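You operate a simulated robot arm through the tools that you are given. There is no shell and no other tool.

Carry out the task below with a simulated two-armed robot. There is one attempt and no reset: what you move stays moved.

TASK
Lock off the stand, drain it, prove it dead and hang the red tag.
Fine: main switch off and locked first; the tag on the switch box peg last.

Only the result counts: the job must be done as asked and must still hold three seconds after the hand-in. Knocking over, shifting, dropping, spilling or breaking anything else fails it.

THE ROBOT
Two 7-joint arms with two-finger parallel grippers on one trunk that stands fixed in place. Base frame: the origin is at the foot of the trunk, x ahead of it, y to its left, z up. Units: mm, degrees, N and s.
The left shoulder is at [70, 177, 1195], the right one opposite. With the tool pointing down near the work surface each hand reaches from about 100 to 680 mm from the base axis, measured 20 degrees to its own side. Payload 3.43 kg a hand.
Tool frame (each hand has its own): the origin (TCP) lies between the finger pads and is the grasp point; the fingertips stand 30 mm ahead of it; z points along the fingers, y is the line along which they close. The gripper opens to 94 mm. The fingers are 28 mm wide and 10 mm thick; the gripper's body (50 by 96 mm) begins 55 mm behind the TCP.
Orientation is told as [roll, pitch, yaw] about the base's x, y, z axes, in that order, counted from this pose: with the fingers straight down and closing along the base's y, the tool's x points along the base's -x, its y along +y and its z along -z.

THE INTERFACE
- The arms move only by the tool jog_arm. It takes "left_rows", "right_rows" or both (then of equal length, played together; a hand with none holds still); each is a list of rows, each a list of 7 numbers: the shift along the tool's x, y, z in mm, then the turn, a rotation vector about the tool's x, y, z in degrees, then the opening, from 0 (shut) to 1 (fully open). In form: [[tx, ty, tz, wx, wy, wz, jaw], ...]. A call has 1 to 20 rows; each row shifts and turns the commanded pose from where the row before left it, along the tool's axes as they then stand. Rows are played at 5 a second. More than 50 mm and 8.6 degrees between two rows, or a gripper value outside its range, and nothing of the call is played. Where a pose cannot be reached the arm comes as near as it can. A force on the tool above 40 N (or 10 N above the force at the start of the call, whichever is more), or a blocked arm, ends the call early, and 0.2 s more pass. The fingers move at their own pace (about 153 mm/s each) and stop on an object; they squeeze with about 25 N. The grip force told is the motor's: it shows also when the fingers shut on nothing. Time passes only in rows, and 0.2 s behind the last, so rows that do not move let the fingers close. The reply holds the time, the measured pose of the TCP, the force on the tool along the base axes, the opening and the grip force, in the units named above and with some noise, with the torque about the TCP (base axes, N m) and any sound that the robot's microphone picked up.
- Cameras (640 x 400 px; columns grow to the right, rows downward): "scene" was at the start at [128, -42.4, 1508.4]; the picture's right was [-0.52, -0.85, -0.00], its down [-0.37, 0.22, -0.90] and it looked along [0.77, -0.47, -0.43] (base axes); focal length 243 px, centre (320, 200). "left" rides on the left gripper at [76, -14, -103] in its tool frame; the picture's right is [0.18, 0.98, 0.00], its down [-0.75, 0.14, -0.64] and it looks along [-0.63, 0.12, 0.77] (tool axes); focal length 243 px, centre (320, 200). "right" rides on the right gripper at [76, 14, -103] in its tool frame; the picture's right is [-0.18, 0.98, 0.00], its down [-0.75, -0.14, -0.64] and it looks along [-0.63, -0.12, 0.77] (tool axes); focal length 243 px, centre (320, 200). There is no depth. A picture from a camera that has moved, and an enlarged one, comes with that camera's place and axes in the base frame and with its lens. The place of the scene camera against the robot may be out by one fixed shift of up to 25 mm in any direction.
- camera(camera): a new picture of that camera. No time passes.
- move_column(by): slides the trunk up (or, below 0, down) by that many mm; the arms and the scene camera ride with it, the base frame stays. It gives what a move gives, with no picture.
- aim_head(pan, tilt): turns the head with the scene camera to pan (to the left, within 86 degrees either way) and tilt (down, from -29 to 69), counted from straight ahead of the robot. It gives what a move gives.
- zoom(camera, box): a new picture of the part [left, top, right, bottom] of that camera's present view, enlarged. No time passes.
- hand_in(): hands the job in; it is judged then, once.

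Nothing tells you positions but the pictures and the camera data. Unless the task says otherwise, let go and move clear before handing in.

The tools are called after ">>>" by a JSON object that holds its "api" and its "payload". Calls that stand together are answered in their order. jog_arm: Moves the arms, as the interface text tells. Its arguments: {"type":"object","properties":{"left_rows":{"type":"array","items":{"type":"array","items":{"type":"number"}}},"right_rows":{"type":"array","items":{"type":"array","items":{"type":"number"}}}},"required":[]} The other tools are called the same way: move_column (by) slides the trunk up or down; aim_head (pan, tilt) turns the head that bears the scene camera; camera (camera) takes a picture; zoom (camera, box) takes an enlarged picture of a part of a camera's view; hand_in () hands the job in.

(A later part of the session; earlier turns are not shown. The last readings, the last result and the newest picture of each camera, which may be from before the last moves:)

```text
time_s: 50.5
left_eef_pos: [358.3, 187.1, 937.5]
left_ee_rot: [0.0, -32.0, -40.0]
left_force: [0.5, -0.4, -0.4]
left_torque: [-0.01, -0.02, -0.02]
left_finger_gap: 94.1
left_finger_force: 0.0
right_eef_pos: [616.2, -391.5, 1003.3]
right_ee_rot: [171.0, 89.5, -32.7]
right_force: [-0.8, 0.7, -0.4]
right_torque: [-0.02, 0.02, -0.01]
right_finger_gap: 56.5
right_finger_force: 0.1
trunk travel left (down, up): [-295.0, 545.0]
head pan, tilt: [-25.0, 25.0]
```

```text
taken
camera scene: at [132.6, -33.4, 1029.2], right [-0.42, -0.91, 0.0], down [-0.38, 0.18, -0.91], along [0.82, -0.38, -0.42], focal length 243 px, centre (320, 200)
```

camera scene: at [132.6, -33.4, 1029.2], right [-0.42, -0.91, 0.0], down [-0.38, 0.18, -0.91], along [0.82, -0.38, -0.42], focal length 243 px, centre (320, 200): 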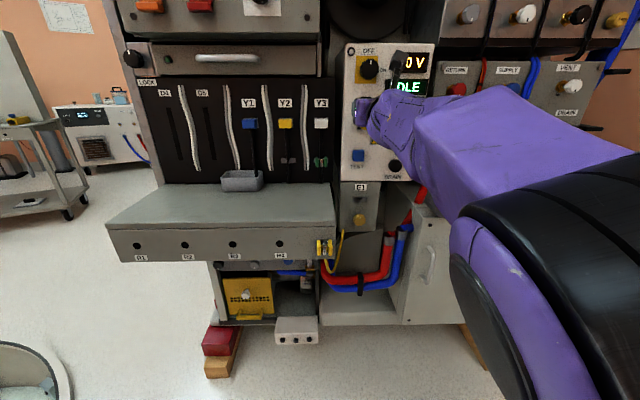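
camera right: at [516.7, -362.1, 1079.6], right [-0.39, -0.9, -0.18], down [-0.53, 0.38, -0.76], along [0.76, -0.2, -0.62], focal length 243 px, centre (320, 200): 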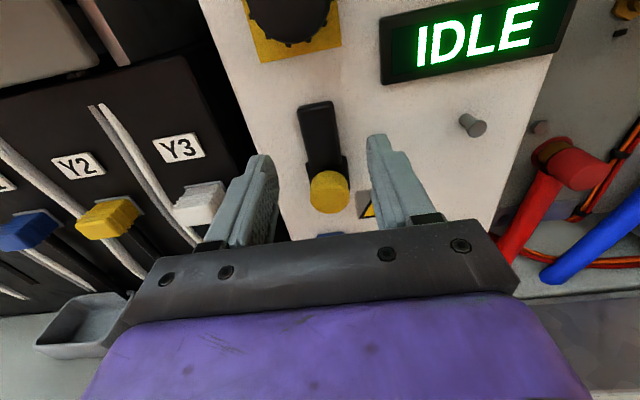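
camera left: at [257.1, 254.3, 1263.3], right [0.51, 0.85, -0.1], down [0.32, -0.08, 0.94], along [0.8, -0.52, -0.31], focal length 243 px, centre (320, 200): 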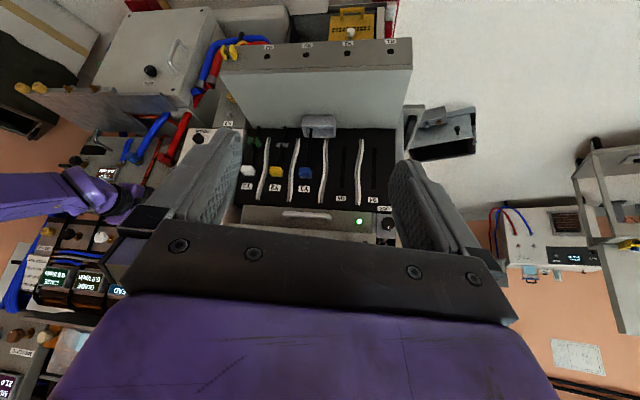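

The hand faces the panel squarely now (tool x up, y right). The slide knob is 38 mm below the TCP and laterally aligned; lower the trunk by 38.

>>> {"api": "move_column", "payload": {"by": -38}}

>>> {"api": "camera", "payload": {"camera": "right"}}

>>> {"api": "zoom", "payload": {"camera": "scene", "box": [330, 20, 440, 190]}}

```text
time_s: 51.3
left_eef_pos: [358.8, 187.4, 899.6]
left_ee_rot: [-0.1, -32.0, -40.0]
left_force: [0.0, -0.7, 0.4]
left_torque: [-0.02, 0.01, 0.02]
left_finger_gap: 94.1
left_finger_force: 0.0
right_eef_pos: [614.5, -390.4, 966.2]
right_ee_rot: [170.4, 89.4, -33.1]
right_force: [0.1, 0.5, 0.4]
right_torque: [-0.01, -0.02, -0.01]
right_finger_gap: 56.4
right_finger_force: 0.1
trunk travel left (down, up): [-257.0, 583.0]
head pan, tilt: [-25.0, 25.0]
```

```text
taken
camera right: at [516.7, -362.1, 1041.6], right [-0.39, -0.9, -0.18], down [-0.53, 0.38, -0.76], along [0.76, -0.2, -0.62], focal length 243 px, centre (320, 200)
```

right: 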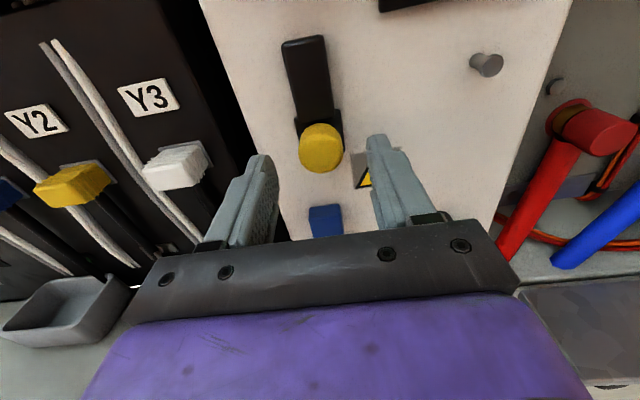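

```text
2.35 times, centred on (385, 105) of scene
camera zoom: at [132.6, -33.4, 991.2], right [-0.42, -0.91, 0.0], down [-0.38, 0.18, -0.91], along [0.82, -0.38, -0.42], focal length 572 px, centre (167, 424)
```

zoom: 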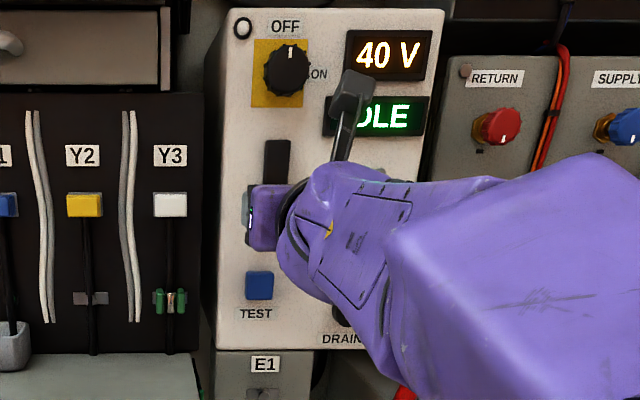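

Knob now shows OFF clearly. The yellow slide knob is aligned; advance 26 mm to straddle it.

>>> {"api": "jog_arm", "payload": {"right_rows": [[0, 0, 8, 0, 0, 0, 0.6], [0, 0, 8, 0, 0, 0, 0.6], [0, 0, 8, 0, 0, 0, 0.6]]}}

>>> {"api": "zoom", "payload": {"camera": "right", "box": [200, 30, 440, 270]}}

```text
time_s: 52.1
left_eef_pos: [359.0, 187.2, 899.2]
left_ee_rot: [0.0, -32.0, -40.2]
left_force: [0.3, 0.7, 1.1]
left_torque: [-0.02, 0.04, 0.02]
left_finger_gap: 94.1
left_finger_force: 0.0
right_eef_pos: [639.0, -400.4, 967.9]
right_ee_rot: [168.1, 89.4, -35.5]
right_force: [0.2, 0.6, 0.4]
right_torque: [0.0, -0.01, 0.01]
right_finger_gap: 56.5
right_finger_force: 0.1
trunk travel left (down, up): [-257.0, 583.0]
head pan, tilt: [-25.0, 25.0]
```

```text
1.67 times, centred on (320, 150) of right
camera zoom: at [539.8, -371.8, 1042.5], right [-0.39, -0.9, -0.18], down [-0.53, 0.38, -0.76], along [0.76, -0.2, -0.62], focal length 404 px, centre (320, 283)
```

zoom: 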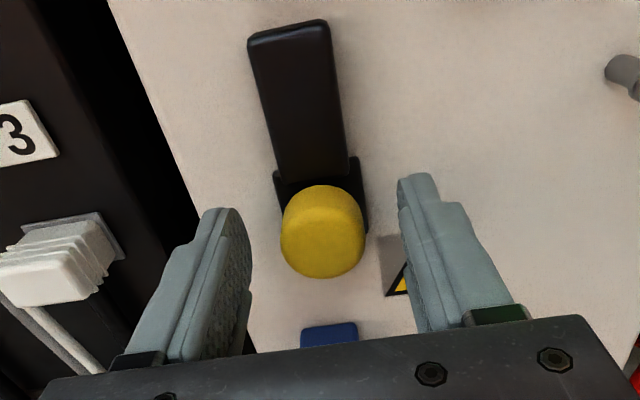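

Aligned within 2 mm; close on the yellow knob.

>>> {"api": "jog_arm", "payload": {"right_rows": [[-1.5, 0, 2, 0, 0, 0, 0.4], [0, 0, 0, 0, 0, 0, 0.1], [0, 0, 0, 0, 0, 0, 0.1], [0, 0, 0, 0, 0, 0, 0.1]]}}

>>> {"api": "zoom", "payload": {"camera": "right", "box": [200, 30, 440, 270]}}

```text
time_s: 53.1
left_eef_pos: [358.9, 186.7, 898.9]
left_ee_rot: [-0.1, -32.0, -40.0]
left_force: [-0.7, -0.1, -0.5]
left_torque: [-0.01, 0.02, 0.01]
left_finger_gap: 93.9
left_finger_force: 0.0
right_eef_pos: [640.4, -402.0, 965.8]
right_ee_rot: [170.4, 89.4, -33.0]
right_force: [-1.4, -1.1, -0.1]
right_torque: [0.0, 0.05, 0.47]
right_finger_gap: 29.1
right_finger_force: 44.5
trunk travel left (down, up): [-257.0, 583.0]
head pan, tilt: [-25.0, 25.0]
```

```text
1.67 times, centred on (320, 150) of right
camera zoom: at [541.3, -373.1, 1040.9], right [-0.39, -0.9, -0.18], down [-0.53, 0.38, -0.76], along [0.76, -0.2, -0.62], focal length 404 px, centre (320, 283)
```

zoom: 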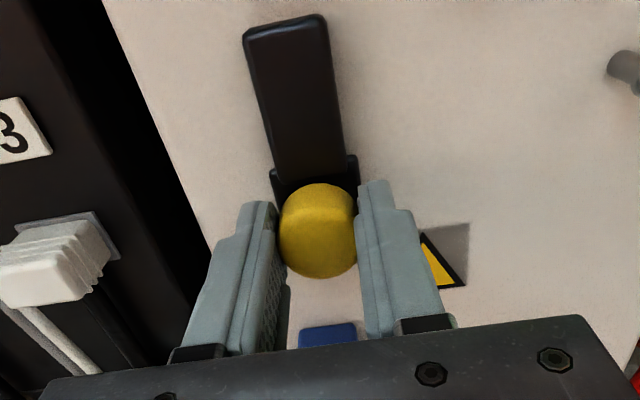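

Gripped (29 mm). Now slide it upward gently.

>>> {"api": "jog_arm", "payload": {"right_rows": [[5, 0, 0, 0, 0, 0, 0.1], [5, 0, 0, 0, 0, 0, 0.1], [5, 0, 0, 0, 0, 0, 0.1], [5, 0, 0, 0, 0, 0, 0.1]]}}

>>> {"api": "zoom", "payload": {"camera": "right", "box": [200, 30, 440, 270]}}

```text
time_s: 54.1
left_eef_pos: [358.5, 187.2, 898.7]
left_ee_rot: [0.0, -32.1, -40.0]
left_force: [0.1, -0.4, 0.3]
left_torque: [0.02, 0.01, -0.03]
left_finger_gap: 94.0
left_finger_force: 0.1
right_eef_pos: [639.8, -402.8, 985.5]
right_ee_rot: [175.4, 89.5, -28.2]
right_force: [0.7, -2.7, -2.0]
right_torque: [0.38, 0.91, 0.57]
right_finger_gap: 29.1
right_finger_force: 44.8
trunk travel left (down, up): [-257.0, 583.0]
head pan, tilt: [-25.0, 25.0]
```

```text
1.67 times, centred on (320, 150) of right
camera zoom: at [541.3, -373.2, 1060.2], right [-0.39, -0.9, -0.18], down [-0.53, 0.38, -0.76], along [0.76, -0.2, -0.62], focal length 404 px, centre (320, 283)
```

zoom: 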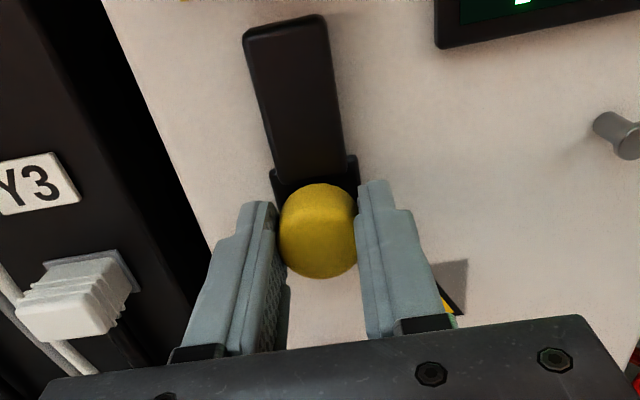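

The whole black bolt moves up with the knob, freely (2 N). Continue until it meets its end stop.

>>> {"api": "jog_arm", "payload": {"right_rows": [[4, 0, 0, 0, 0, 0, 0.1], [4, 0, 0, 0, 0, 0, 0.1], [4, 0, 0, 0, 0, 0, 0.1]]}}

>>> {"api": "zoom", "payload": {"camera": "right", "box": [200, 0, 440, 240]}}

>>> {"api": "zoom", "payload": {"camera": "scene", "box": [330, 20, 440, 190]}}

```text
time_s: 54.9
left_eef_pos: [359.1, 186.6, 899.1]
left_ee_rot: [-0.1, -32.0, -39.9]
left_force: [0.1, 1.1, 0.2]
left_torque: [0.04, 0.01, -0.01]
left_finger_gap: 93.9
left_finger_force: 0.1
right_eef_pos: [640.7, -402.4, 995.1]
right_ee_rot: [165.7, 89.5, -37.9]
right_force: [5.8, -3.2, 0.4]
right_torque: [0.41, 0.85, 0.53]
right_finger_gap: 28.4
right_finger_force: 45.2
trunk travel left (down, up): [-257.0, 583.0]
head pan, tilt: [-25.0, 25.0]
```

```text
1.67 times, centred on (320, 120) of right
camera zoom: at [541.3, -373.1, 1071.2], right [-0.39, -0.9, -0.18], down [-0.53, 0.38, -0.76], along [0.75, -0.2, -0.62], focal length 404 px, centre (320, 333)
```

zoom: 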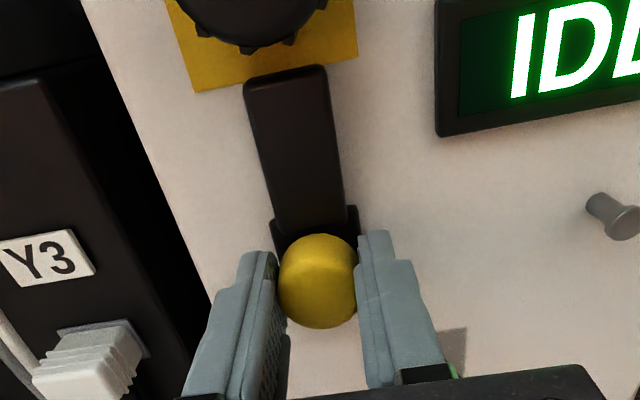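

```text
2.35 times, centred on (385, 105) of scene
camera zoom: at [134.0, -34.0, 991.0], right [-0.42, -0.91, 0.0], down [-0.38, 0.18, -0.91], along [0.82, -0.38, -0.42], focal length 572 px, centre (167, 424)
```

zoom: 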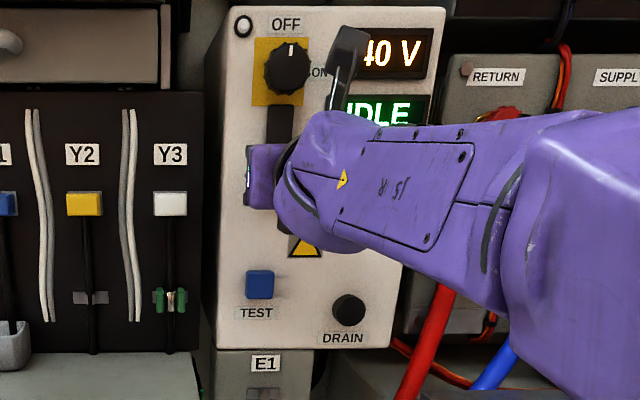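

>>> {"api": "jog_arm", "payload": {"right_rows": [[3, 0, 0, 0, 0, 0, 0.1], [3, 0, 0, 0, 0, 0, 0.1]]}}

>>> {"api": "zoom", "payload": {"camera": "right", "box": [200, 0, 440, 240]}}

```text
time_s: 55.5
left_eef_pos: [359.2, 186.1, 898.3]
left_ee_rot: [0.0, -31.8, -40.1]
left_force: [-0.1, 0.5, -0.1]
left_torque: [0.02, 0.0, -0.04]
left_finger_gap: 94.0
left_finger_force: 0.0
right_eef_pos: [640.3, -401.2, 1000.9]
right_ee_rot: [173.2, 89.7, -30.6]
right_force: [5.6, -4.0, -3.2]
right_torque: [-0.18, -0.42, 0.58]
right_finger_gap: 28.5
right_finger_force: 44.9
trunk travel left (down, up): [-257.0, 583.0]
head pan, tilt: [-25.0, 25.0]
```

```text
1.67 times, centred on (320, 120) of right
camera zoom: at [541.4, -373.2, 1076.5], right [-0.39, -0.9, -0.18], down [-0.53, 0.38, -0.76], along [0.75, -0.2, -0.63], focal length 404 px, centre (320, 333)
```

zoom: 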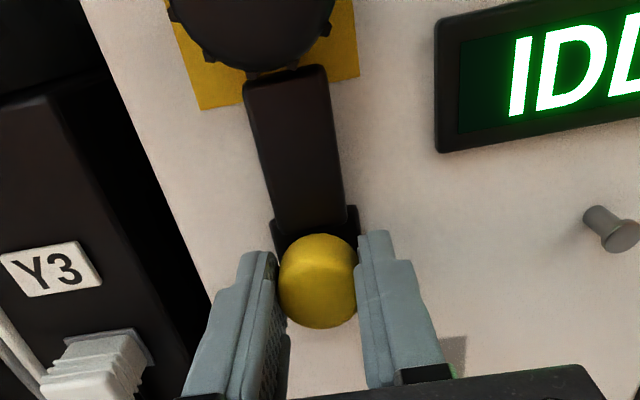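

>>> {"api": "jog_arm", "payload": {"right_rows": [[2.5, 0, 0, 0, 0, 0, 0.1], [2.5, 0, 0, 0, 0, 0, 0.1], [0, 0, 0, 0, 0, 0, 0.1]]}}

>>> {"api": "zoom", "payload": {"camera": "right", "box": [200, 0, 440, 240]}}

>>> {"api": "zoom", "payload": {"camera": "scene", "box": [330, 20, 440, 190]}}

```text
time_s: 56.3
left_eef_pos: [359.2, 186.7, 898.5]
left_ee_rot: [0.1, -32.0, -40.0]
left_force: [-0.3, -0.5, -0.1]
left_torque: [0.0, -0.02, -0.03]
left_finger_gap: 94.1
left_finger_force: 0.0
right_eef_pos: [641.2, -401.7, 1002.3]
right_ee_rot: [154.9, 89.8, -48.7]
right_force: [-17.7, 8.6, -31.2]
right_torque: [0.35, 0.8, 0.57]
right_finger_gap: 28.9
right_finger_force: 45.1
trunk travel left (down, up): [-257.0, 583.0]
head pan, tilt: [-25.0, 25.0]
```

```text
1.67 times, centred on (320, 120) of right
camera zoom: at [542.5, -373.6, 1079.1], right [-0.39, -0.9, -0.18], down [-0.53, 0.39, -0.76], along [0.75, -0.2, -0.63], focal length 404 px, centre (320, 333)
```

zoom: 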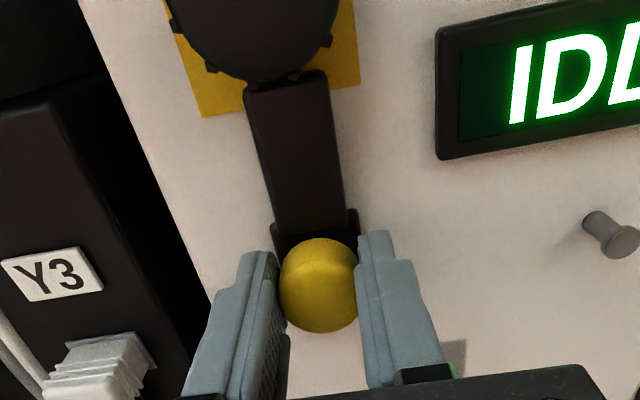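

```text
2.35 times, centred on (385, 105) of scene
camera zoom: at [133.6, -34.5, 990.7], right [-0.42, -0.91, 0.0], down [-0.38, 0.18, -0.91], along [0.82, -0.38, -0.42], focal length 572 px, centre (167, 424)
```

zoom: 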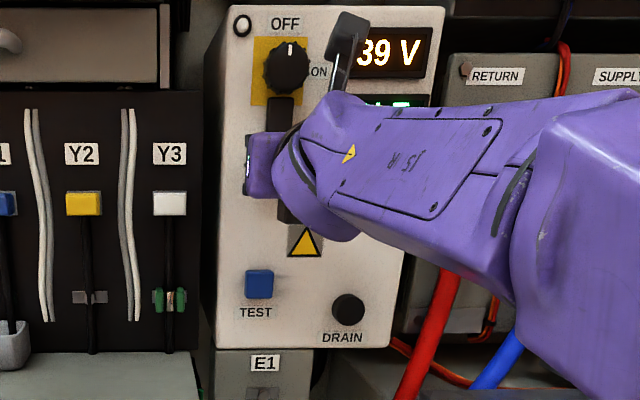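

The bolt met a firm stop after 36.5 mm of travel, right beneath the switch knob. I release it and check that it stays up.

>>> {"api": "jog_arm", "payload": {"right_rows": [[-1.5, 0, 0, 0, 0, 0, 0.1], [0, 0, 0, 0, 0, 0, 0.6], [0, 0, 0, 0, 0, 0, 0.6], [0, 0, -9, 0, 0, 0, 0.6], [0, 0, -9, 0, 0, 0, 0.6], [0, 0, -9, 0, 0, 0, 0.6]]}}

>>> {"api": "zoom", "payload": {"camera": "right", "box": [200, 0, 440, 240]}}

>>> {"api": "zoom", "payload": {"camera": "scene", "box": [330, 20, 440, 190]}}

```text
time_s: 57.7
left_eef_pos: [357.8, 187.4, 898.9]
left_ee_rot: [0.1, -31.9, -40.0]
left_force: [0.4, 0.7, -0.4]
left_torque: [0.0, -0.01, -0.02]
left_finger_gap: 94.2
left_finger_force: 0.1
right_eef_pos: [633.3, -404.8, 1017.0]
right_ee_rot: [177.4, 87.1, -27.3]
right_force: [-0.3, 1.1, -0.4]
right_torque: [-0.01, 0.02, 0.03]
right_finger_gap: 56.3
right_finger_force: 0.1
right hand out of reach, approached as far as the arm can: row 4, 5, 6
trunk travel left (down, up): [-257.0, 583.0]
head pan, tilt: [-25.0, 25.0]
```

```text
1.67 times, centred on (320, 120) of right
camera zoom: at [531.6, -373.3, 1087.0], right [-0.4, -0.9, -0.18], down [-0.49, 0.38, -0.78], along [0.77, -0.23, -0.59], focal length 404 px, centre (320, 333)
```

zoom: 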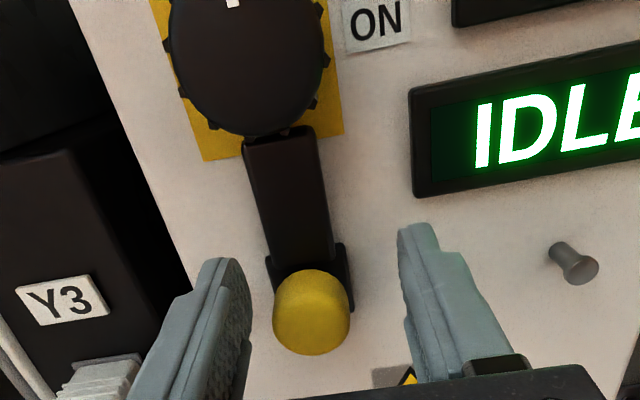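

```text
2.35 times, centred on (385, 105) of scene
camera zoom: at [132.9, -33.3, 991.1], right [-0.42, -0.91, 0.0], down [-0.38, 0.18, -0.91], along [0.82, -0.38, -0.42], focal length 572 px, centre (167, 424)
```

zoom: 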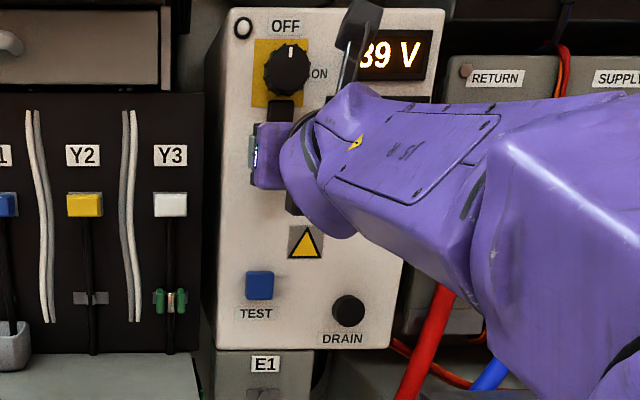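

The bolt stays up against the switch knob. I'll look closely at the bolt/knob interface from the scene camera.

>>> {"api": "zoom", "payload": {"camera": "scene", "box": [365, 15, 425, 75]}}

>>> {"api": "zoom", "payload": {"camera": "right", "box": [240, 0, 380, 140]}}

```text
6.67 times, centred on (395, 45) of scene
camera zoom: at [132.9, -33.3, 991.1], right [-0.42, -0.91, 0.0], down [-0.38, 0.18, -0.91], along [0.82, -0.38, -0.42], focal length 1622 px, centre (-180, 1233)
```

zoom: 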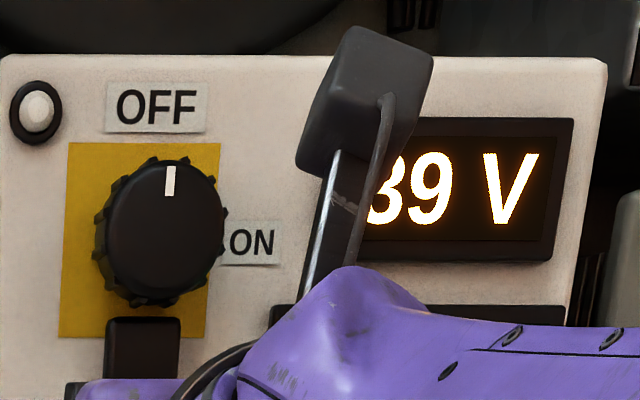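

```text
2.86 times, centred on (310, 70) of right
camera zoom: at [531.6, -373.3, 1087.0], right [-0.4, -0.9, -0.18], down [-0.49, 0.38, -0.78], along [0.77, -0.23, -0.59], focal length 693 px, centre (349, 571)
```

zoom: 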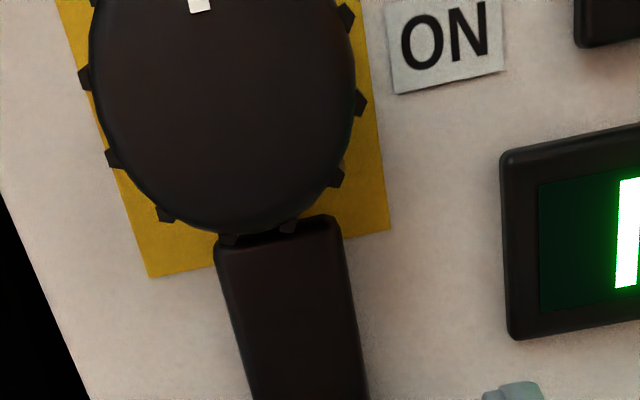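

The bolt end sits right at the knob's rim: the switch is bolted in OFF. Next I drop the hand 50 mm (fingers still straddling), back off and check the panel.

>>> {"api": "jog_arm", "payload": {"right_rows": [[-17, 0, 0, 0, -2.9, 0, 0.6], [-17, 0, 0, 0, 0, 0, 0.6], [-17, 0, 0, 0, 0, 0, 0.6], [0, 0, -10, 0, 0, 0, 0.6], [0, 0, -10, 0, 0, 0, 0.6]]}}

>>> {"api": "camera", "payload": {"camera": "right"}}

```text
time_s: 58.9
left_eef_pos: [357.5, 187.0, 898.7]
left_ee_rot: [0.0, -32.0, -39.9]
left_force: [0.1, 0.5, -0.5]
left_torque: [-0.03, -0.02, -0.01]
left_finger_gap: 94.0
left_finger_force: 0.1
right_eef_pos: [629.4, -396.5, 963.1]
right_ee_rot: [14.3, 88.9, 170.6]
right_force: [0.5, -0.5, 0.2]
right_torque: [-0.01, -0.03, -0.01]
right_finger_gap: 56.5
right_finger_force: 0.0
right hand out of reach, approached as far as the arm can: row 1, 4, 5
trunk travel left (down, up): [-257.0, 583.0]
head pan, tilt: [-25.0, 25.0]
```

```text
taken
camera right: at [531.4, -367.7, 1041.1], right [-0.4, -0.9, -0.18], down [-0.55, 0.39, -0.74], along [0.74, -0.2, -0.65], focal length 243 px, centre (320, 200)
```

right: 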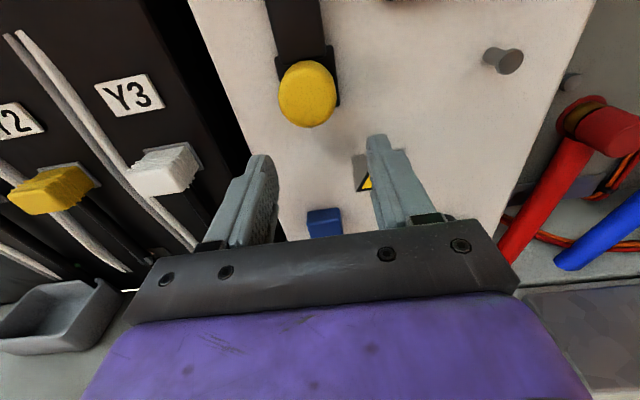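

The slide is clear above. Now close the fingers and move right 92 mm to line up above DRAIN, backing off slightly where possible.

>>> {"api": "jog_arm", "payload": {"right_rows": [[0, 0, 0, 0, 0, 0, 0], [0, 23, -3, 0, 0, 0, 0], [0, 23, -4, 0, 0, 0, 0], [0, 23, -4, 0, 0, 0, 0], [0, 23, -4, 0, 0, 0, 0]]}}

>>> {"api": "camera", "payload": {"camera": "right"}}

>>> {"api": "camera", "payload": {"camera": "scene"}}

```text
time_s: 60.1
left_eef_pos: [358.7, 187.7, 898.2]
left_ee_rot: [0.0, -32.0, -40.1]
left_force: [0.7, 0.4, -0.2]
left_torque: [0.03, 0.0, -0.01]
left_finger_gap: 94.0
left_finger_force: 0.1
right_eef_pos: [565.6, -468.9, 959.6]
right_ee_rot: [2.1, 87.7, 158.5]
right_force: [0.7, -0.7, 1.2]
right_torque: [0.01, -0.01, 0.0]
right_finger_gap: 0.0
right_finger_force: 25.3
trunk travel left (down, up): [-257.0, 583.0]
head pan, tilt: [-25.0, 25.0]
```

```text
taken
camera right: at [469.7, -441.2, 1040.7], right [-0.4, -0.9, -0.18], down [-0.56, 0.4, -0.73], along [0.73, -0.19, -0.66], focal length 243 px, centre (320, 200)
```

right: 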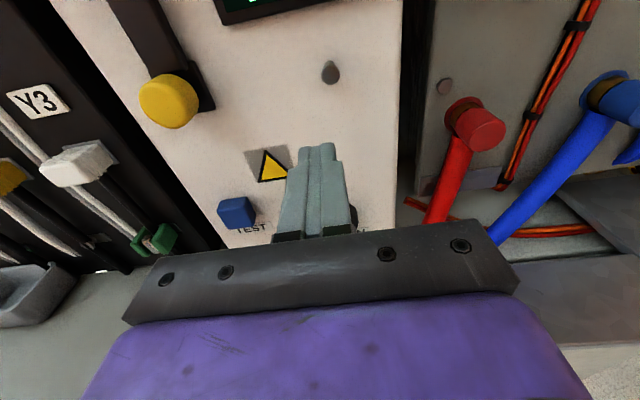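

```text
taken
camera scene: at [132.7, -33.6, 991.1], right [-0.42, -0.91, 0.0], down [-0.38, 0.18, -0.91], along [0.82, -0.38, -0.42], focal length 243 px, centre (320, 200)
```

scene: 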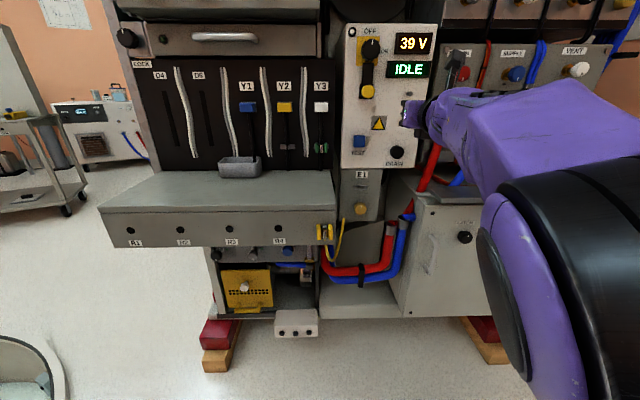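

Now facing DRAIN's column, about 40 mm clear of everything. Lower the trunk by 100 to bring the fingertips to DRAIN's height.

>>> {"api": "move_column", "payload": {"by": -100}}

>>> {"api": "jog_arm", "payload": {"right_rows": [[0, 5, 0, 0, 2, 0, 0]]}}

>>> {"api": "camera", "payload": {"camera": "right"}}

>>> {"api": "camera", "payload": {"camera": "scene"}}

```text
time_s: 61.5
left_eef_pos: [357.7, 188.1, 798.7]
left_ee_rot: [0.1, -32.0, -40.0]
left_force: [-0.1, 0.4, 0.0]
left_torque: [0.0, 0.01, 0.0]
left_finger_gap: 93.8
left_finger_force: 0.1
right_eef_pos: [566.6, -468.6, 861.2]
right_ee_rot: [2.4, 87.8, 158.8]
right_force: [0.4, 0.0, 0.1]
right_torque: [-0.01, 0.0, -0.02]
right_finger_gap: 0.2
right_finger_force: 25.1
trunk travel left (down, up): [-157.0, 683.0]
head pan, tilt: [-25.0, 25.0]
```

```text
time_s: 61.9
left_eef_pos: [358.1, 188.0, 798.7]
left_ee_rot: [0.0, -32.1, -40.1]
left_force: [0.1, -0.6, 0.4]
left_torque: [-0.03, 0.01, -0.01]
left_finger_gap: 93.9
left_finger_force: 0.0
right_eef_pos: [563.3, -473.1, 859.6]
right_ee_rot: [23.2, 89.7, 179.7]
right_force: [0.6, -0.4, 0.6]
right_torque: [0.02, 0.01, -0.02]
right_finger_gap: 0.0
right_finger_force: 24.4
trunk travel left (down, up): [-157.0, 683.0]
head pan, tilt: [-25.0, 25.0]
```

```text
taken
camera right: at [465.2, -444.4, 937.2], right [-0.4, -0.9, -0.18], down [-0.54, 0.39, -0.75], along [0.75, -0.2, -0.64], focal length 243 px, centre (320, 200)
```

right: 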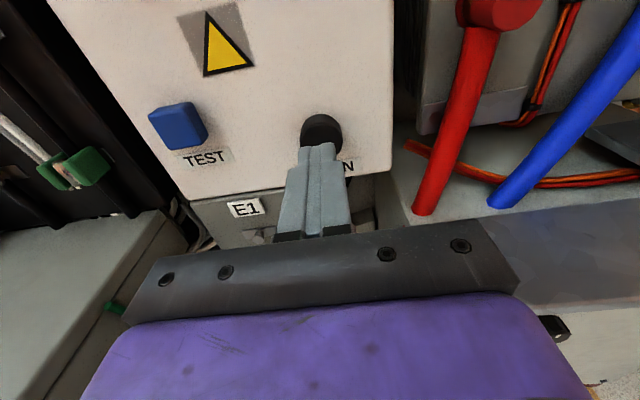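

```text
taken
camera scene: at [132.8, -33.4, 891.2], right [-0.42, -0.91, 0.0], down [-0.38, 0.18, -0.91], along [0.82, -0.38, -0.42], focal length 243 px, centre (320, 200)
```

scene: 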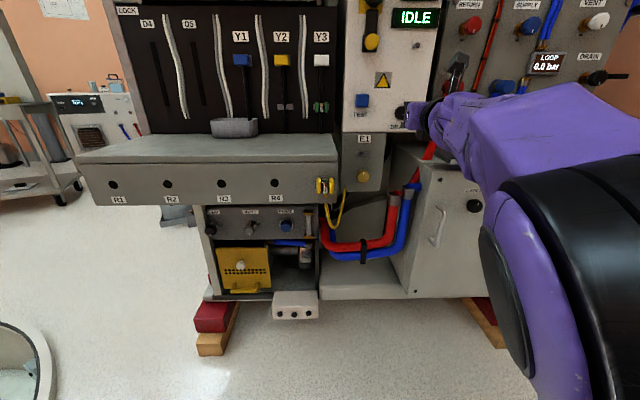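

DRAIN is dead ahead of the closed fingertips. I raise the head to watch the voltage display, then press.

>>> {"api": "aim_head", "payload": {"pan": -25, "tilt": 3}}

>>> {"api": "jog_arm", "payload": {"right_rows": [[0, 0, 8, 0, 0, 0, 0], [0, 0, 8, 0, 0, 0, 0], [0, 0, 8, 0, 0, 0, 0], [0, 0, 8, 0, 0, 0, 0]]}}

>>> {"api": "camera", "payload": {"camera": "right"}}

>>> {"api": "camera", "payload": {"camera": "scene"}}

```text
time_s: 62.7
left_eef_pos: [358.5, 187.2, 799.5]
left_ee_rot: [0.0, -32.0, -40.0]
left_force: [0.3, -0.4, 0.0]
left_torque: [0.0, 0.02, 0.03]
left_finger_gap: 94.0
left_finger_force: 0.0
right_eef_pos: [563.7, -472.5, 860.3]
right_ee_rot: [17.4, 89.7, 173.9]
right_force: [0.4, 0.3, 0.4]
right_torque: [0.0, 0.03, 0.01]
right_finger_gap: 0.0
right_finger_force: 24.7
trunk travel left (down, up): [-157.0, 683.0]
head pan, tilt: [-25.0, 3.0]
```

```text
time_s: 63.7
left_eef_pos: [359.2, 187.0, 798.9]
left_ee_rot: [0.0, -32.0, -40.0]
left_force: [-0.8, -0.9, -0.7]
left_torque: [0.01, 0.0, -0.02]
left_finger_gap: 94.2
left_finger_force: 0.0
right_eef_pos: [593.2, -485.3, 859.7]
right_ee_rot: [14.6, 89.5, 171.1]
right_force: [0.3, -0.5, -0.1]
right_torque: [0.0, 0.01, 0.01]
right_finger_gap: 0.0
right_finger_force: 24.9
trunk travel left (down, up): [-157.0, 683.0]
head pan, tilt: [-25.0, 3.0]
```

```text
taken
camera right: at [495.1, -457.6, 936.3], right [-0.39, -0.9, -0.18], down [-0.54, 0.39, -0.75], along [0.75, -0.2, -0.64], focal length 243 px, centre (320, 200)
```

right: 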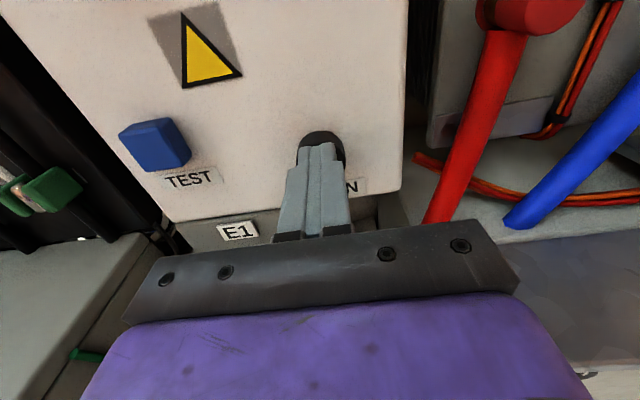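

```text
taken
camera scene: at [132.0, -33.1, 926.8], right [-0.42, -0.91, 0.0], down [-0.05, 0.02, -1.0], along [0.9, -0.42, -0.05], focal length 243 px, centre (320, 200)
```

scene: 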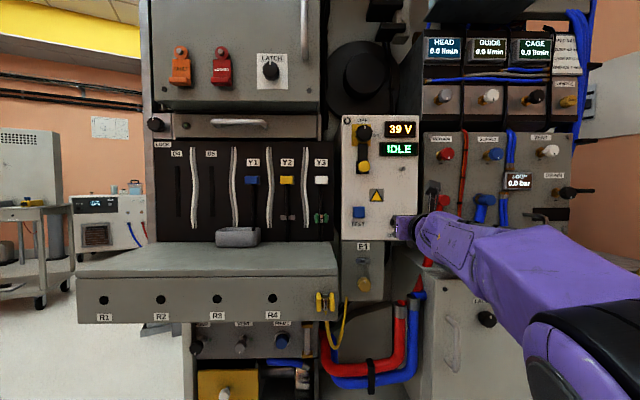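

Good view of the display (39 V, IDLE). Now press DRAIN gently.

>>> {"api": "jog_arm", "payload": {"right_rows": [[0, 0, 3, 0, 0, 0, 0], [0, 0, 3, 0, 0, 0, 0], [0, 0, 3, 0, 0, 0, 0]]}}

>>> {"api": "zoom", "payload": {"camera": "scene", "box": [335, 105, 435, 245]}}

>>> {"api": "zoom", "payload": {"camera": "right", "box": [230, 80, 410, 250]}}

```text
time_s: 64.5
left_eef_pos: [358.9, 187.5, 799.0]
left_ee_rot: [0.0, -32.0, -40.0]
left_force: [0.1, -0.7, -0.2]
left_torque: [-0.01, -0.03, -0.01]
left_finger_gap: 94.0
left_finger_force: 0.0
right_eef_pos: [601.5, -489.6, 859.7]
right_ee_rot: [17.9, 89.6, 174.1]
right_force: [-1.3, 1.6, -0.7]
right_torque: [-0.01, 0.0, 0.03]
right_finger_gap: 0.1
right_finger_force: 25.0
trunk travel left (down, up): [-157.0, 683.0]
head pan, tilt: [-25.0, 3.0]
heard: click
```

```text
2.86 times, centred on (385, 175) of scene
camera zoom: at [131.8, -32.9, 926.8], right [-0.42, -0.91, 0.0], down [-0.05, 0.02, -1.0], along [0.9, -0.42, -0.05], focal length 695 px, centre (134, 271)
```

zoom: 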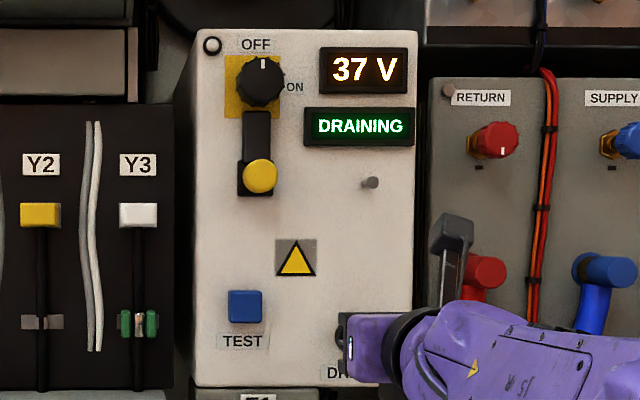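

```text
2.35 times, centred on (320, 165) of right
camera zoom: at [503.0, -461.4, 937.4], right [-0.4, -0.9, -0.18], down [-0.54, 0.39, -0.75], along [0.75, -0.2, -0.64], focal length 571 px, centre (320, 282)
```

zoom: 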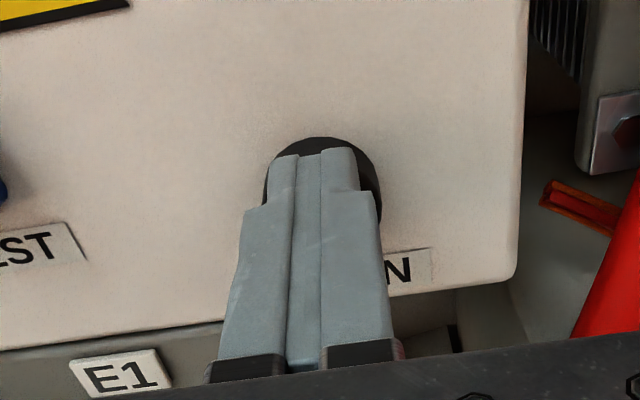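

The click came and the display reads DRAINING, 37 V. I'll press 2 mm further for margin and hold.

>>> {"api": "jog_arm", "payload": {"right_rows": [[0, 0, 2, 0, 0, 0, 0], [0, 0, 0, 0, 0, 0, 0], [0, 0, 0, 0, 0, 0, 0], [0, 0, 0, 0, 0, 0, 0], [0, 0, 0, 0, 0, 0, 0], [0, 0, 0, 0, 0, 0, 0], [0, 0, 0, 0, 0, 0, 0], [0, 0, 0, 0, 0, 0, 0], [0, 0, 0, 0, 0, 0, 0], [0, 0, 0, 0, 0, 0, 0], [0, 0, 0, 0, 0, 0, 0], [0, 0, 0, 0, 0, 0, 0], [0, 0, 0, 0, 0, 0, 0], [0, 0, 0, 0, 0, 0, 0], [0, 0, 0, 0, 0, 0, 0], [0, 0, 0, 0, 0, 0, 0], [0, 0, 0, 0, 0, 0, 0], [0, 0, 0, 0, 0, 0, 0], [0, 0, 0, 0, 0, 0, 0], [0, 0, 0, 0, 0, 0, 0]]}}

>>> {"api": "zoom", "payload": {"camera": "scene", "box": [335, 105, 435, 245]}}

```text
time_s: 68.7
left_eef_pos: [357.8, 187.4, 799.1]
left_ee_rot: [0.0, -32.1, -40.0]
left_force: [-0.3, -0.3, -0.3]
left_torque: [-0.03, 0.0, -0.04]
left_finger_gap: 94.1
left_finger_force: 0.1
right_eef_pos: [602.8, -489.7, 861.1]
right_ee_rot: [19.2, 89.7, 175.5]
right_force: [-3.5, -0.6, 0.5]
right_torque: [0.01, -0.02, -0.02]
right_finger_gap: 0.1
right_finger_force: 25.3
trunk travel left (down, up): [-157.0, 683.0]
head pan, tilt: [-25.0, 3.0]
```

```text
2.86 times, centred on (385, 175) of scene
camera zoom: at [131.5, -32.9, 926.8], right [-0.42, -0.91, 0.0], down [-0.05, 0.02, -1.0], along [0.9, -0.42, -0.05], focal length 695 px, centre (134, 271)
```

zoom: 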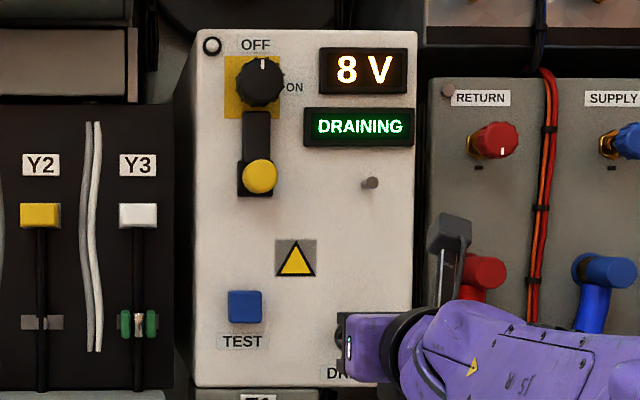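

Voltage fell to 8 V. Keep holding.

>>> {"api": "jog_arm", "payload": {"right_rows": [[0, 0, 0, 0, 0, 0, 0], [0, 0, 0, 0, 0, 0, 0], [0, 0, 0, 0, 0, 0, 0], [0, 0, 0, 0, 0, 0, 0], [0, 0, 0, 0, 0, 0, 0], [0, 0, 0, 0, 0, 0, 0], [0, 0, 0, 0, 0, 0, 0], [0, 0, 0, 0, 0, 0, 0], [0, 0, 0, 0, 0, 0, 0], [0, 0, 0, 0, 0, 0, 0], [0, 0, 0, 0, 0, 0, 0], [0, 0, 0, 0, 0, 0, 0], [0, 0, 0, 0, 0, 0, 0], [0, 0, 0, 0, 0, 0, 0], [0, 0, 0, 0, 0, 0, 0], [0, 0, 0, 0, 0, 0, 0], [0, 0, 0, 0, 0, 0, 0], [0, 0, 0, 0, 0, 0, 0], [0, 0, 0, 0, 0, 0, 0], [0, 0, 0, 0, 0, 0, 0]]}}

>>> {"api": "jog_arm", "payload": {"right_rows": [[0, 0, 0, 0, 0, 0, 0], [0, 0, 0, 0, 0, 0, 0], [0, 0, 0, 0, 0, 0, 0], [0, 0, 0, 0, 0, 0, 0], [0, 0, 0, 0, 0, 0, 0], [0, 0, 0, 0, 0, 0, 0], [0, 0, 0, 0, 0, 0, 0], [0, 0, 0, 0, 0, 0, 0], [0, 0, 0, 0, 0, 0, 0], [0, 0, 0, 0, 0, 0, 0], [0, 0, 0, 0, 0, 0, 0], [0, 0, 0, 0, 0, 0, 0], [0, 0, 0, 0, 0, 0, 0], [0, 0, 0, 0, 0, 0, 0], [0, 0, 0, 0, 0, 0, 0], [0, 0, 0, 0, 0, 0, 0], [0, 0, 0, 0, 0, 0, 0], [0, 0, 0, 0, 0, 0, 0], [0, 0, 0, 0, 0, 0, 0], [0, 0, 0, 0, 0, 0, 0]]}}

>>> {"api": "zoom", "payload": {"camera": "scene", "box": [335, 105, 435, 245]}}

```text
time_s: 72.9
left_eef_pos: [358.9, 187.1, 799.3]
left_ee_rot: [0.0, -32.1, -39.9]
left_force: [0.1, 0.5, 0.2]
left_torque: [0.01, -0.01, 0.0]
left_finger_gap: 93.8
left_finger_force: 0.1
right_eef_pos: [602.7, -490.0, 861.8]
right_ee_rot: [19.8, 89.6, 176.2]
right_force: [-2.9, 1.1, 0.6]
right_torque: [0.01, -0.02, 0.0]
right_finger_gap: 0.0
right_finger_force: 24.6
trunk travel left (down, up): [-157.0, 683.0]
head pan, tilt: [-25.0, 3.0]
```

```text
time_s: 77.1
left_eef_pos: [357.6, 187.5, 798.4]
left_ee_rot: [-0.1, -32.2, -40.0]
left_force: [0.3, 0.0, 0.3]
left_torque: [-0.01, 0.0, -0.02]
left_finger_gap: 94.2
left_finger_force: 0.1
right_eef_pos: [602.7, -490.7, 860.3]
right_ee_rot: [19.6, 89.7, 176.1]
right_force: [-3.0, 1.8, -0.2]
right_torque: [-0.01, -0.01, 0.01]
right_finger_gap: 0.0
right_finger_force: 25.8
trunk travel left (down, up): [-157.0, 683.0]
head pan, tilt: [-25.0, 3.0]
```

```text
2.86 times, centred on (385, 175) of scene
camera zoom: at [131.6, -32.8, 926.8], right [-0.42, -0.91, 0.0], down [-0.05, 0.02, -1.0], along [0.9, -0.42, -0.05], focal length 695 px, centre (134, 271)
```

zoom: 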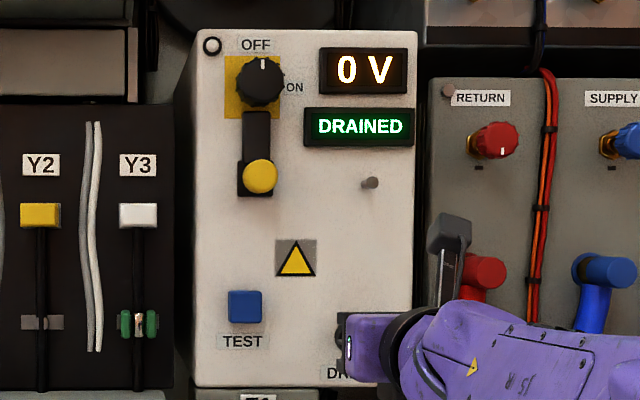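

DRAINED, 0 V. Now back off DRAIN and go across to TEST (101 mm left, 21 mm up).

>>> {"api": "jog_arm", "payload": {"right_rows": [[0, 0, 0, 0, 0, 0, 0], [0, 0, 0, 0, 0, 0, 0], [0, 0, -10, 0, 0, 0, 0], [0, 0, -10, 0, 0, 0, 0], [0, 0, -10, 0, 0, 0, 0], [5.2, -25.3, 2, 0, 0, 0, 0], [5.2, -25.3, 2, 0, 0, 0, 0], [5.2, -25.3, 2, 0, 0, 0, 0], [5.2, -25.3, 2, 0, 0, 0, 0]]}}

>>> {"api": "camera", "payload": {"camera": "right"}}

>>> {"api": "zoom", "payload": {"camera": "scene", "box": [335, 105, 435, 245]}}

```text
time_s: 79.1
left_eef_pos: [358.1, 188.4, 799.1]
left_ee_rot: [-0.1, -32.0, -40.0]
left_force: [0.6, -0.5, -0.1]
left_torque: [-0.01, 0.0, -0.01]
left_finger_gap: 94.0
left_finger_force: 0.0
right_eef_pos: [621.6, -386.7, 881.2]
right_ee_rot: [18.7, 89.7, 175.3]
right_force: [-0.8, -0.7, 0.2]
right_torque: [-0.02, -0.01, 0.01]
right_finger_gap: 0.2
right_finger_force: 24.8
trunk travel left (down, up): [-157.0, 683.0]
head pan, tilt: [-25.0, 3.0]
```

```text
taken
camera right: at [524.3, -359.4, 957.9], right [-0.39, -0.9, -0.18], down [-0.54, 0.39, -0.75], along [0.75, -0.2, -0.64], focal length 243 px, centre (320, 200)
```

right: 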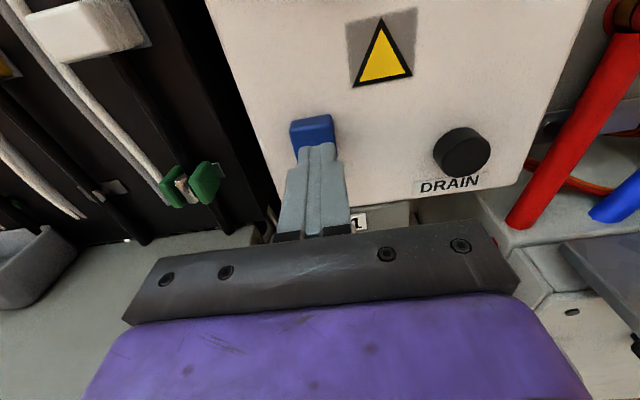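

```text
2.86 times, centred on (385, 175) of scene
camera zoom: at [131.9, -32.8, 926.8], right [-0.42, -0.91, 0.0], down [-0.05, 0.02, -1.0], along [0.9, -0.42, -0.05], focal length 695 px, centre (134, 271)
```

zoom: 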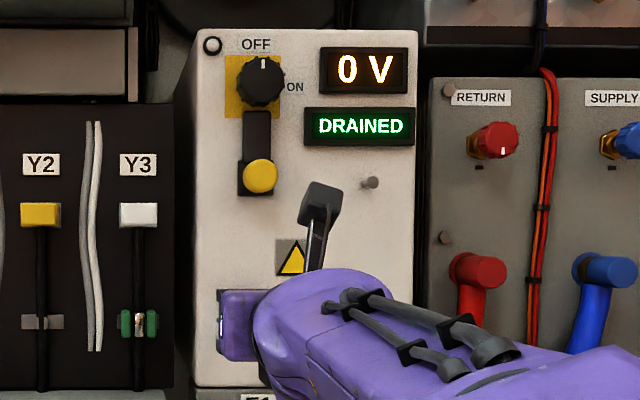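

TEST is straight ahead (about 4 mm to the left). Approach and press it.

>>> {"api": "jog_arm", "payload": {"right_rows": [[0, -2, 8, 0, 0, 0, 0], [0, -1, 8, 0, 0, 0, 0], [0, 0, 5, 0, 0, 0, 0], [0, 0, 3, 0, 0, 0, 0], [0, 0, 3, 0, 0, 0, 0]]}}

>>> {"api": "zoom", "payload": {"camera": "scene", "box": [335, 105, 435, 245]}}

>>> {"api": "zoom", "payload": {"camera": "right", "box": [230, 80, 410, 250]}}

```text
time_s: 80.3
left_eef_pos: [356.3, 188.7, 799.5]
left_ee_rot: [-0.1, -32.2, -40.1]
left_force: [0.4, 0.4, -0.2]
left_torque: [0.01, -0.01, -0.01]
left_finger_gap: 93.9
left_finger_force: 0.2
right_eef_pos: [647.2, -395.8, 881.0]
right_ee_rot: [29.7, 89.6, -173.8]
right_force: [-22.3, 11.4, -12.1]
right_torque: [0.13, 0.25, 0.0]
right_finger_gap: 0.0
right_finger_force: 24.8
trunk travel left (down, up): [-157.0, 683.0]
head pan, tilt: [-25.0, 3.0]
heard: click
```

```text
2.86 times, centred on (385, 175) of scene
camera zoom: at [129.8, -32.3, 926.9], right [-0.42, -0.91, 0.0], down [-0.05, 0.02, -1.0], along [0.9, -0.42, -0.05], focal length 695 px, centre (134, 271)
```

zoom: 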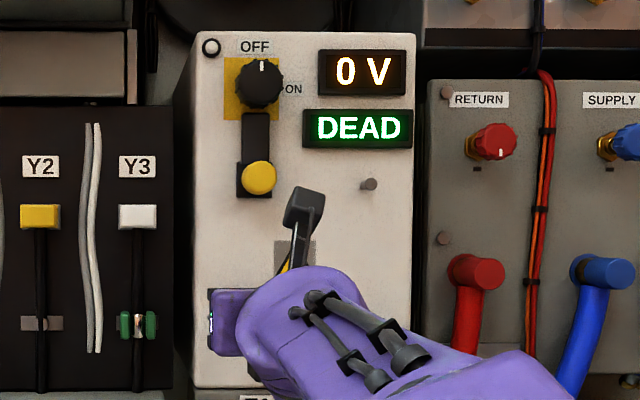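

```text
2.35 times, centred on (320, 165) of right
camera zoom: at [549.8, -367.4, 957.8], right [-0.39, -0.9, -0.18], down [-0.54, 0.39, -0.75], along [0.75, -0.2, -0.64], focal length 571 px, centre (320, 282)
```

zoom: 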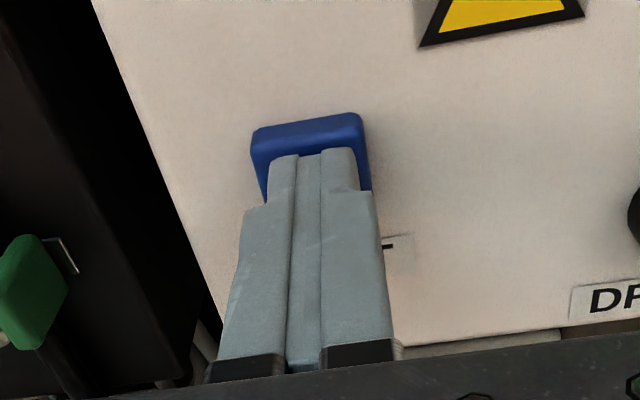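

DEAD is shown with a click: proven dead. I back off TEST and re-check the box, then study the red tag.

>>> {"api": "jog_arm", "payload": {"right_rows": [[0, 0, -6, 0, 0, 0, 0], [0, 4, -8, 0, 0, 0, 0], [0, 15, -10, 0, 0, 0, 0], [0, 20, -10, 0, 0, 0, 0], [0, 20, -10, 0, 0, 0, 0]]}}

>>> {"api": "zoom", "payload": {"camera": "scene", "box": [335, 105, 435, 245]}}

>>> {"api": "zoom", "payload": {"camera": "scene", "box": [150, 30, 330, 140]}}

>>> {"api": "zoom", "payload": {"camera": "scene", "box": [190, 30, 260, 100]}}

```text
time_s: 81.5
left_eef_pos: [358.8, 187.9, 799.1]
left_ee_rot: [0.1, -32.0, -40.0]
left_force: [-0.3, 0.5, 0.1]
left_torque: [0.01, 0.0, 0.02]
left_finger_gap: 94.2
left_finger_force: 0.0
right_eef_pos: [585.0, -431.4, 881.8]
right_ee_rot: [16.9, 89.6, 173.3]
right_force: [0.1, -0.3, -0.1]
right_torque: [0.03, 0.01, -0.02]
right_finger_gap: 0.0
right_finger_force: 25.3
trunk travel left (down, up): [-157.0, 683.0]
head pan, tilt: [-25.0, 3.0]
```

```text
2.86 times, centred on (385, 175) of scene
camera zoom: at [131.9, -32.9, 926.8], right [-0.42, -0.91, 0.0], down [-0.05, 0.02, -1.0], along [0.9, -0.42, -0.05], focal length 695 px, centre (134, 271)
```

zoom: 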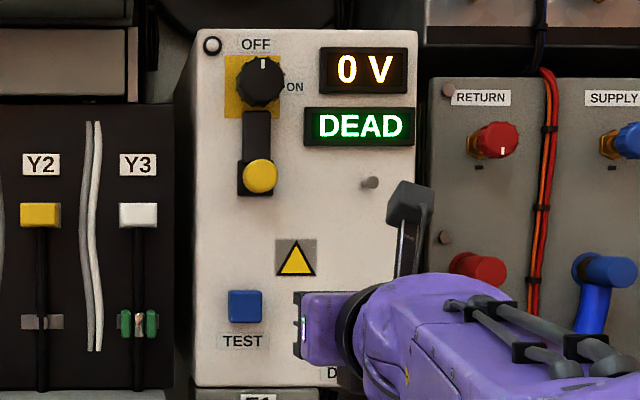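

```text
3.56 times, centred on (240, 85) of scene
camera zoom: at [131.9, -32.9, 926.8], right [-0.42, -0.91, 0.0], down [-0.05, 0.02, -1.0], along [0.9, -0.42, -0.05], focal length 865 px, centre (604, 609)
```

zoom: 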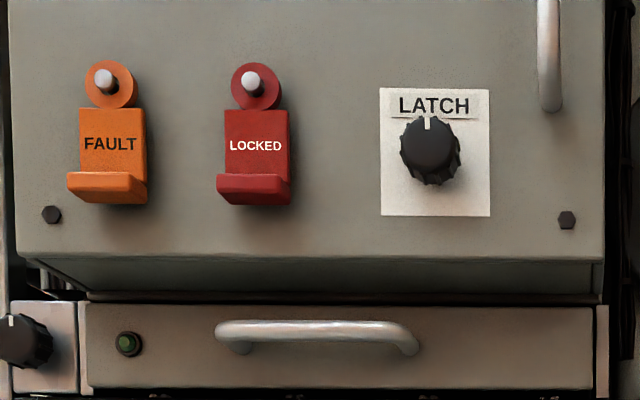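

```text
5.71 times, centred on (225, 65) of scene
camera zoom: at [131.9, -32.9, 926.8], right [-0.42, -0.91, 0.0], down [-0.05, 0.02, -1.0], along [0.9, -0.42, -0.05], focal length 1390 px, centre (863, 971)
```

zoom: 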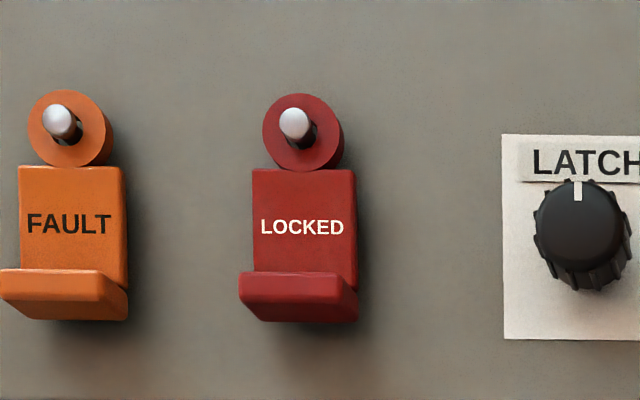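

The box reads DEAD, 0 V with knob and bolt in place. For the tag I plan to use the right hand, fingers closing vertically on the tag's foot with the hand pointing roughly straight ahead. First raise the trunk, watching for clearance.

>>> {"api": "move_column", "payload": {"by": 150}}

>>> {"api": "camera", "payload": {"camera": "scene"}}

>>> {"api": "camera", "payload": {"camera": "right"}}

```text
time_s: 83.3
left_eef_pos: [358.9, 186.8, 948.3]
left_ee_rot: [0.0, -32.0, -40.0]
left_force: [0.2, -0.2, -1.1]
left_torque: [0.0, 0.02, 0.0]
left_finger_gap: 94.0
left_finger_force: 0.1
right_eef_pos: [585.2, -432.7, 1030.9]
right_ee_rot: [18.4, 89.8, 174.7]
right_force: [-0.1, -0.2, -0.3]
right_torque: [0.0, 0.01, 0.0]
right_finger_gap: 0.0
right_finger_force: 25.2
trunk travel left (down, up): [-307.0, 533.0]
head pan, tilt: [-25.0, 3.0]
```

```text
taken
camera scene: at [132.1, -32.8, 1076.7], right [-0.42, -0.91, 0.0], down [-0.05, 0.02, -1.0], along [0.9, -0.42, -0.05], focal length 243 px, centre (320, 200)
```

scene: 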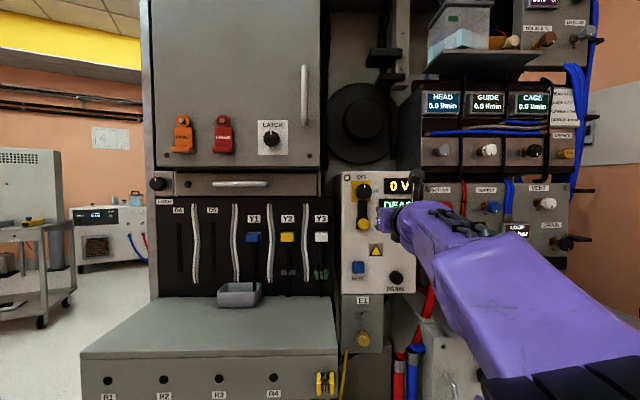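

```text
taken
camera right: at [487.5, -403.7, 1107.1], right [-0.39, -0.9, -0.18], down [-0.54, 0.39, -0.75], along [0.75, -0.2, -0.64], focal length 243 px, centre (320, 200)
```

right: 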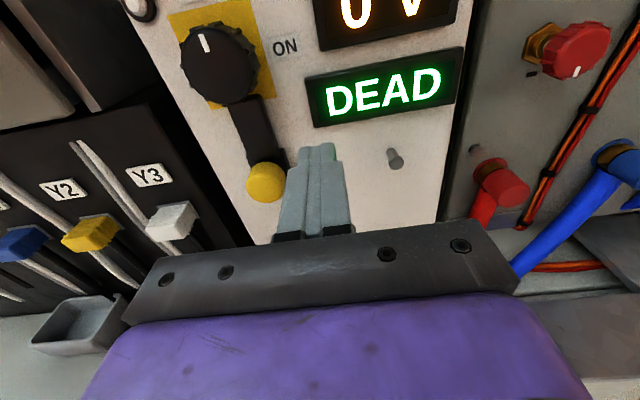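

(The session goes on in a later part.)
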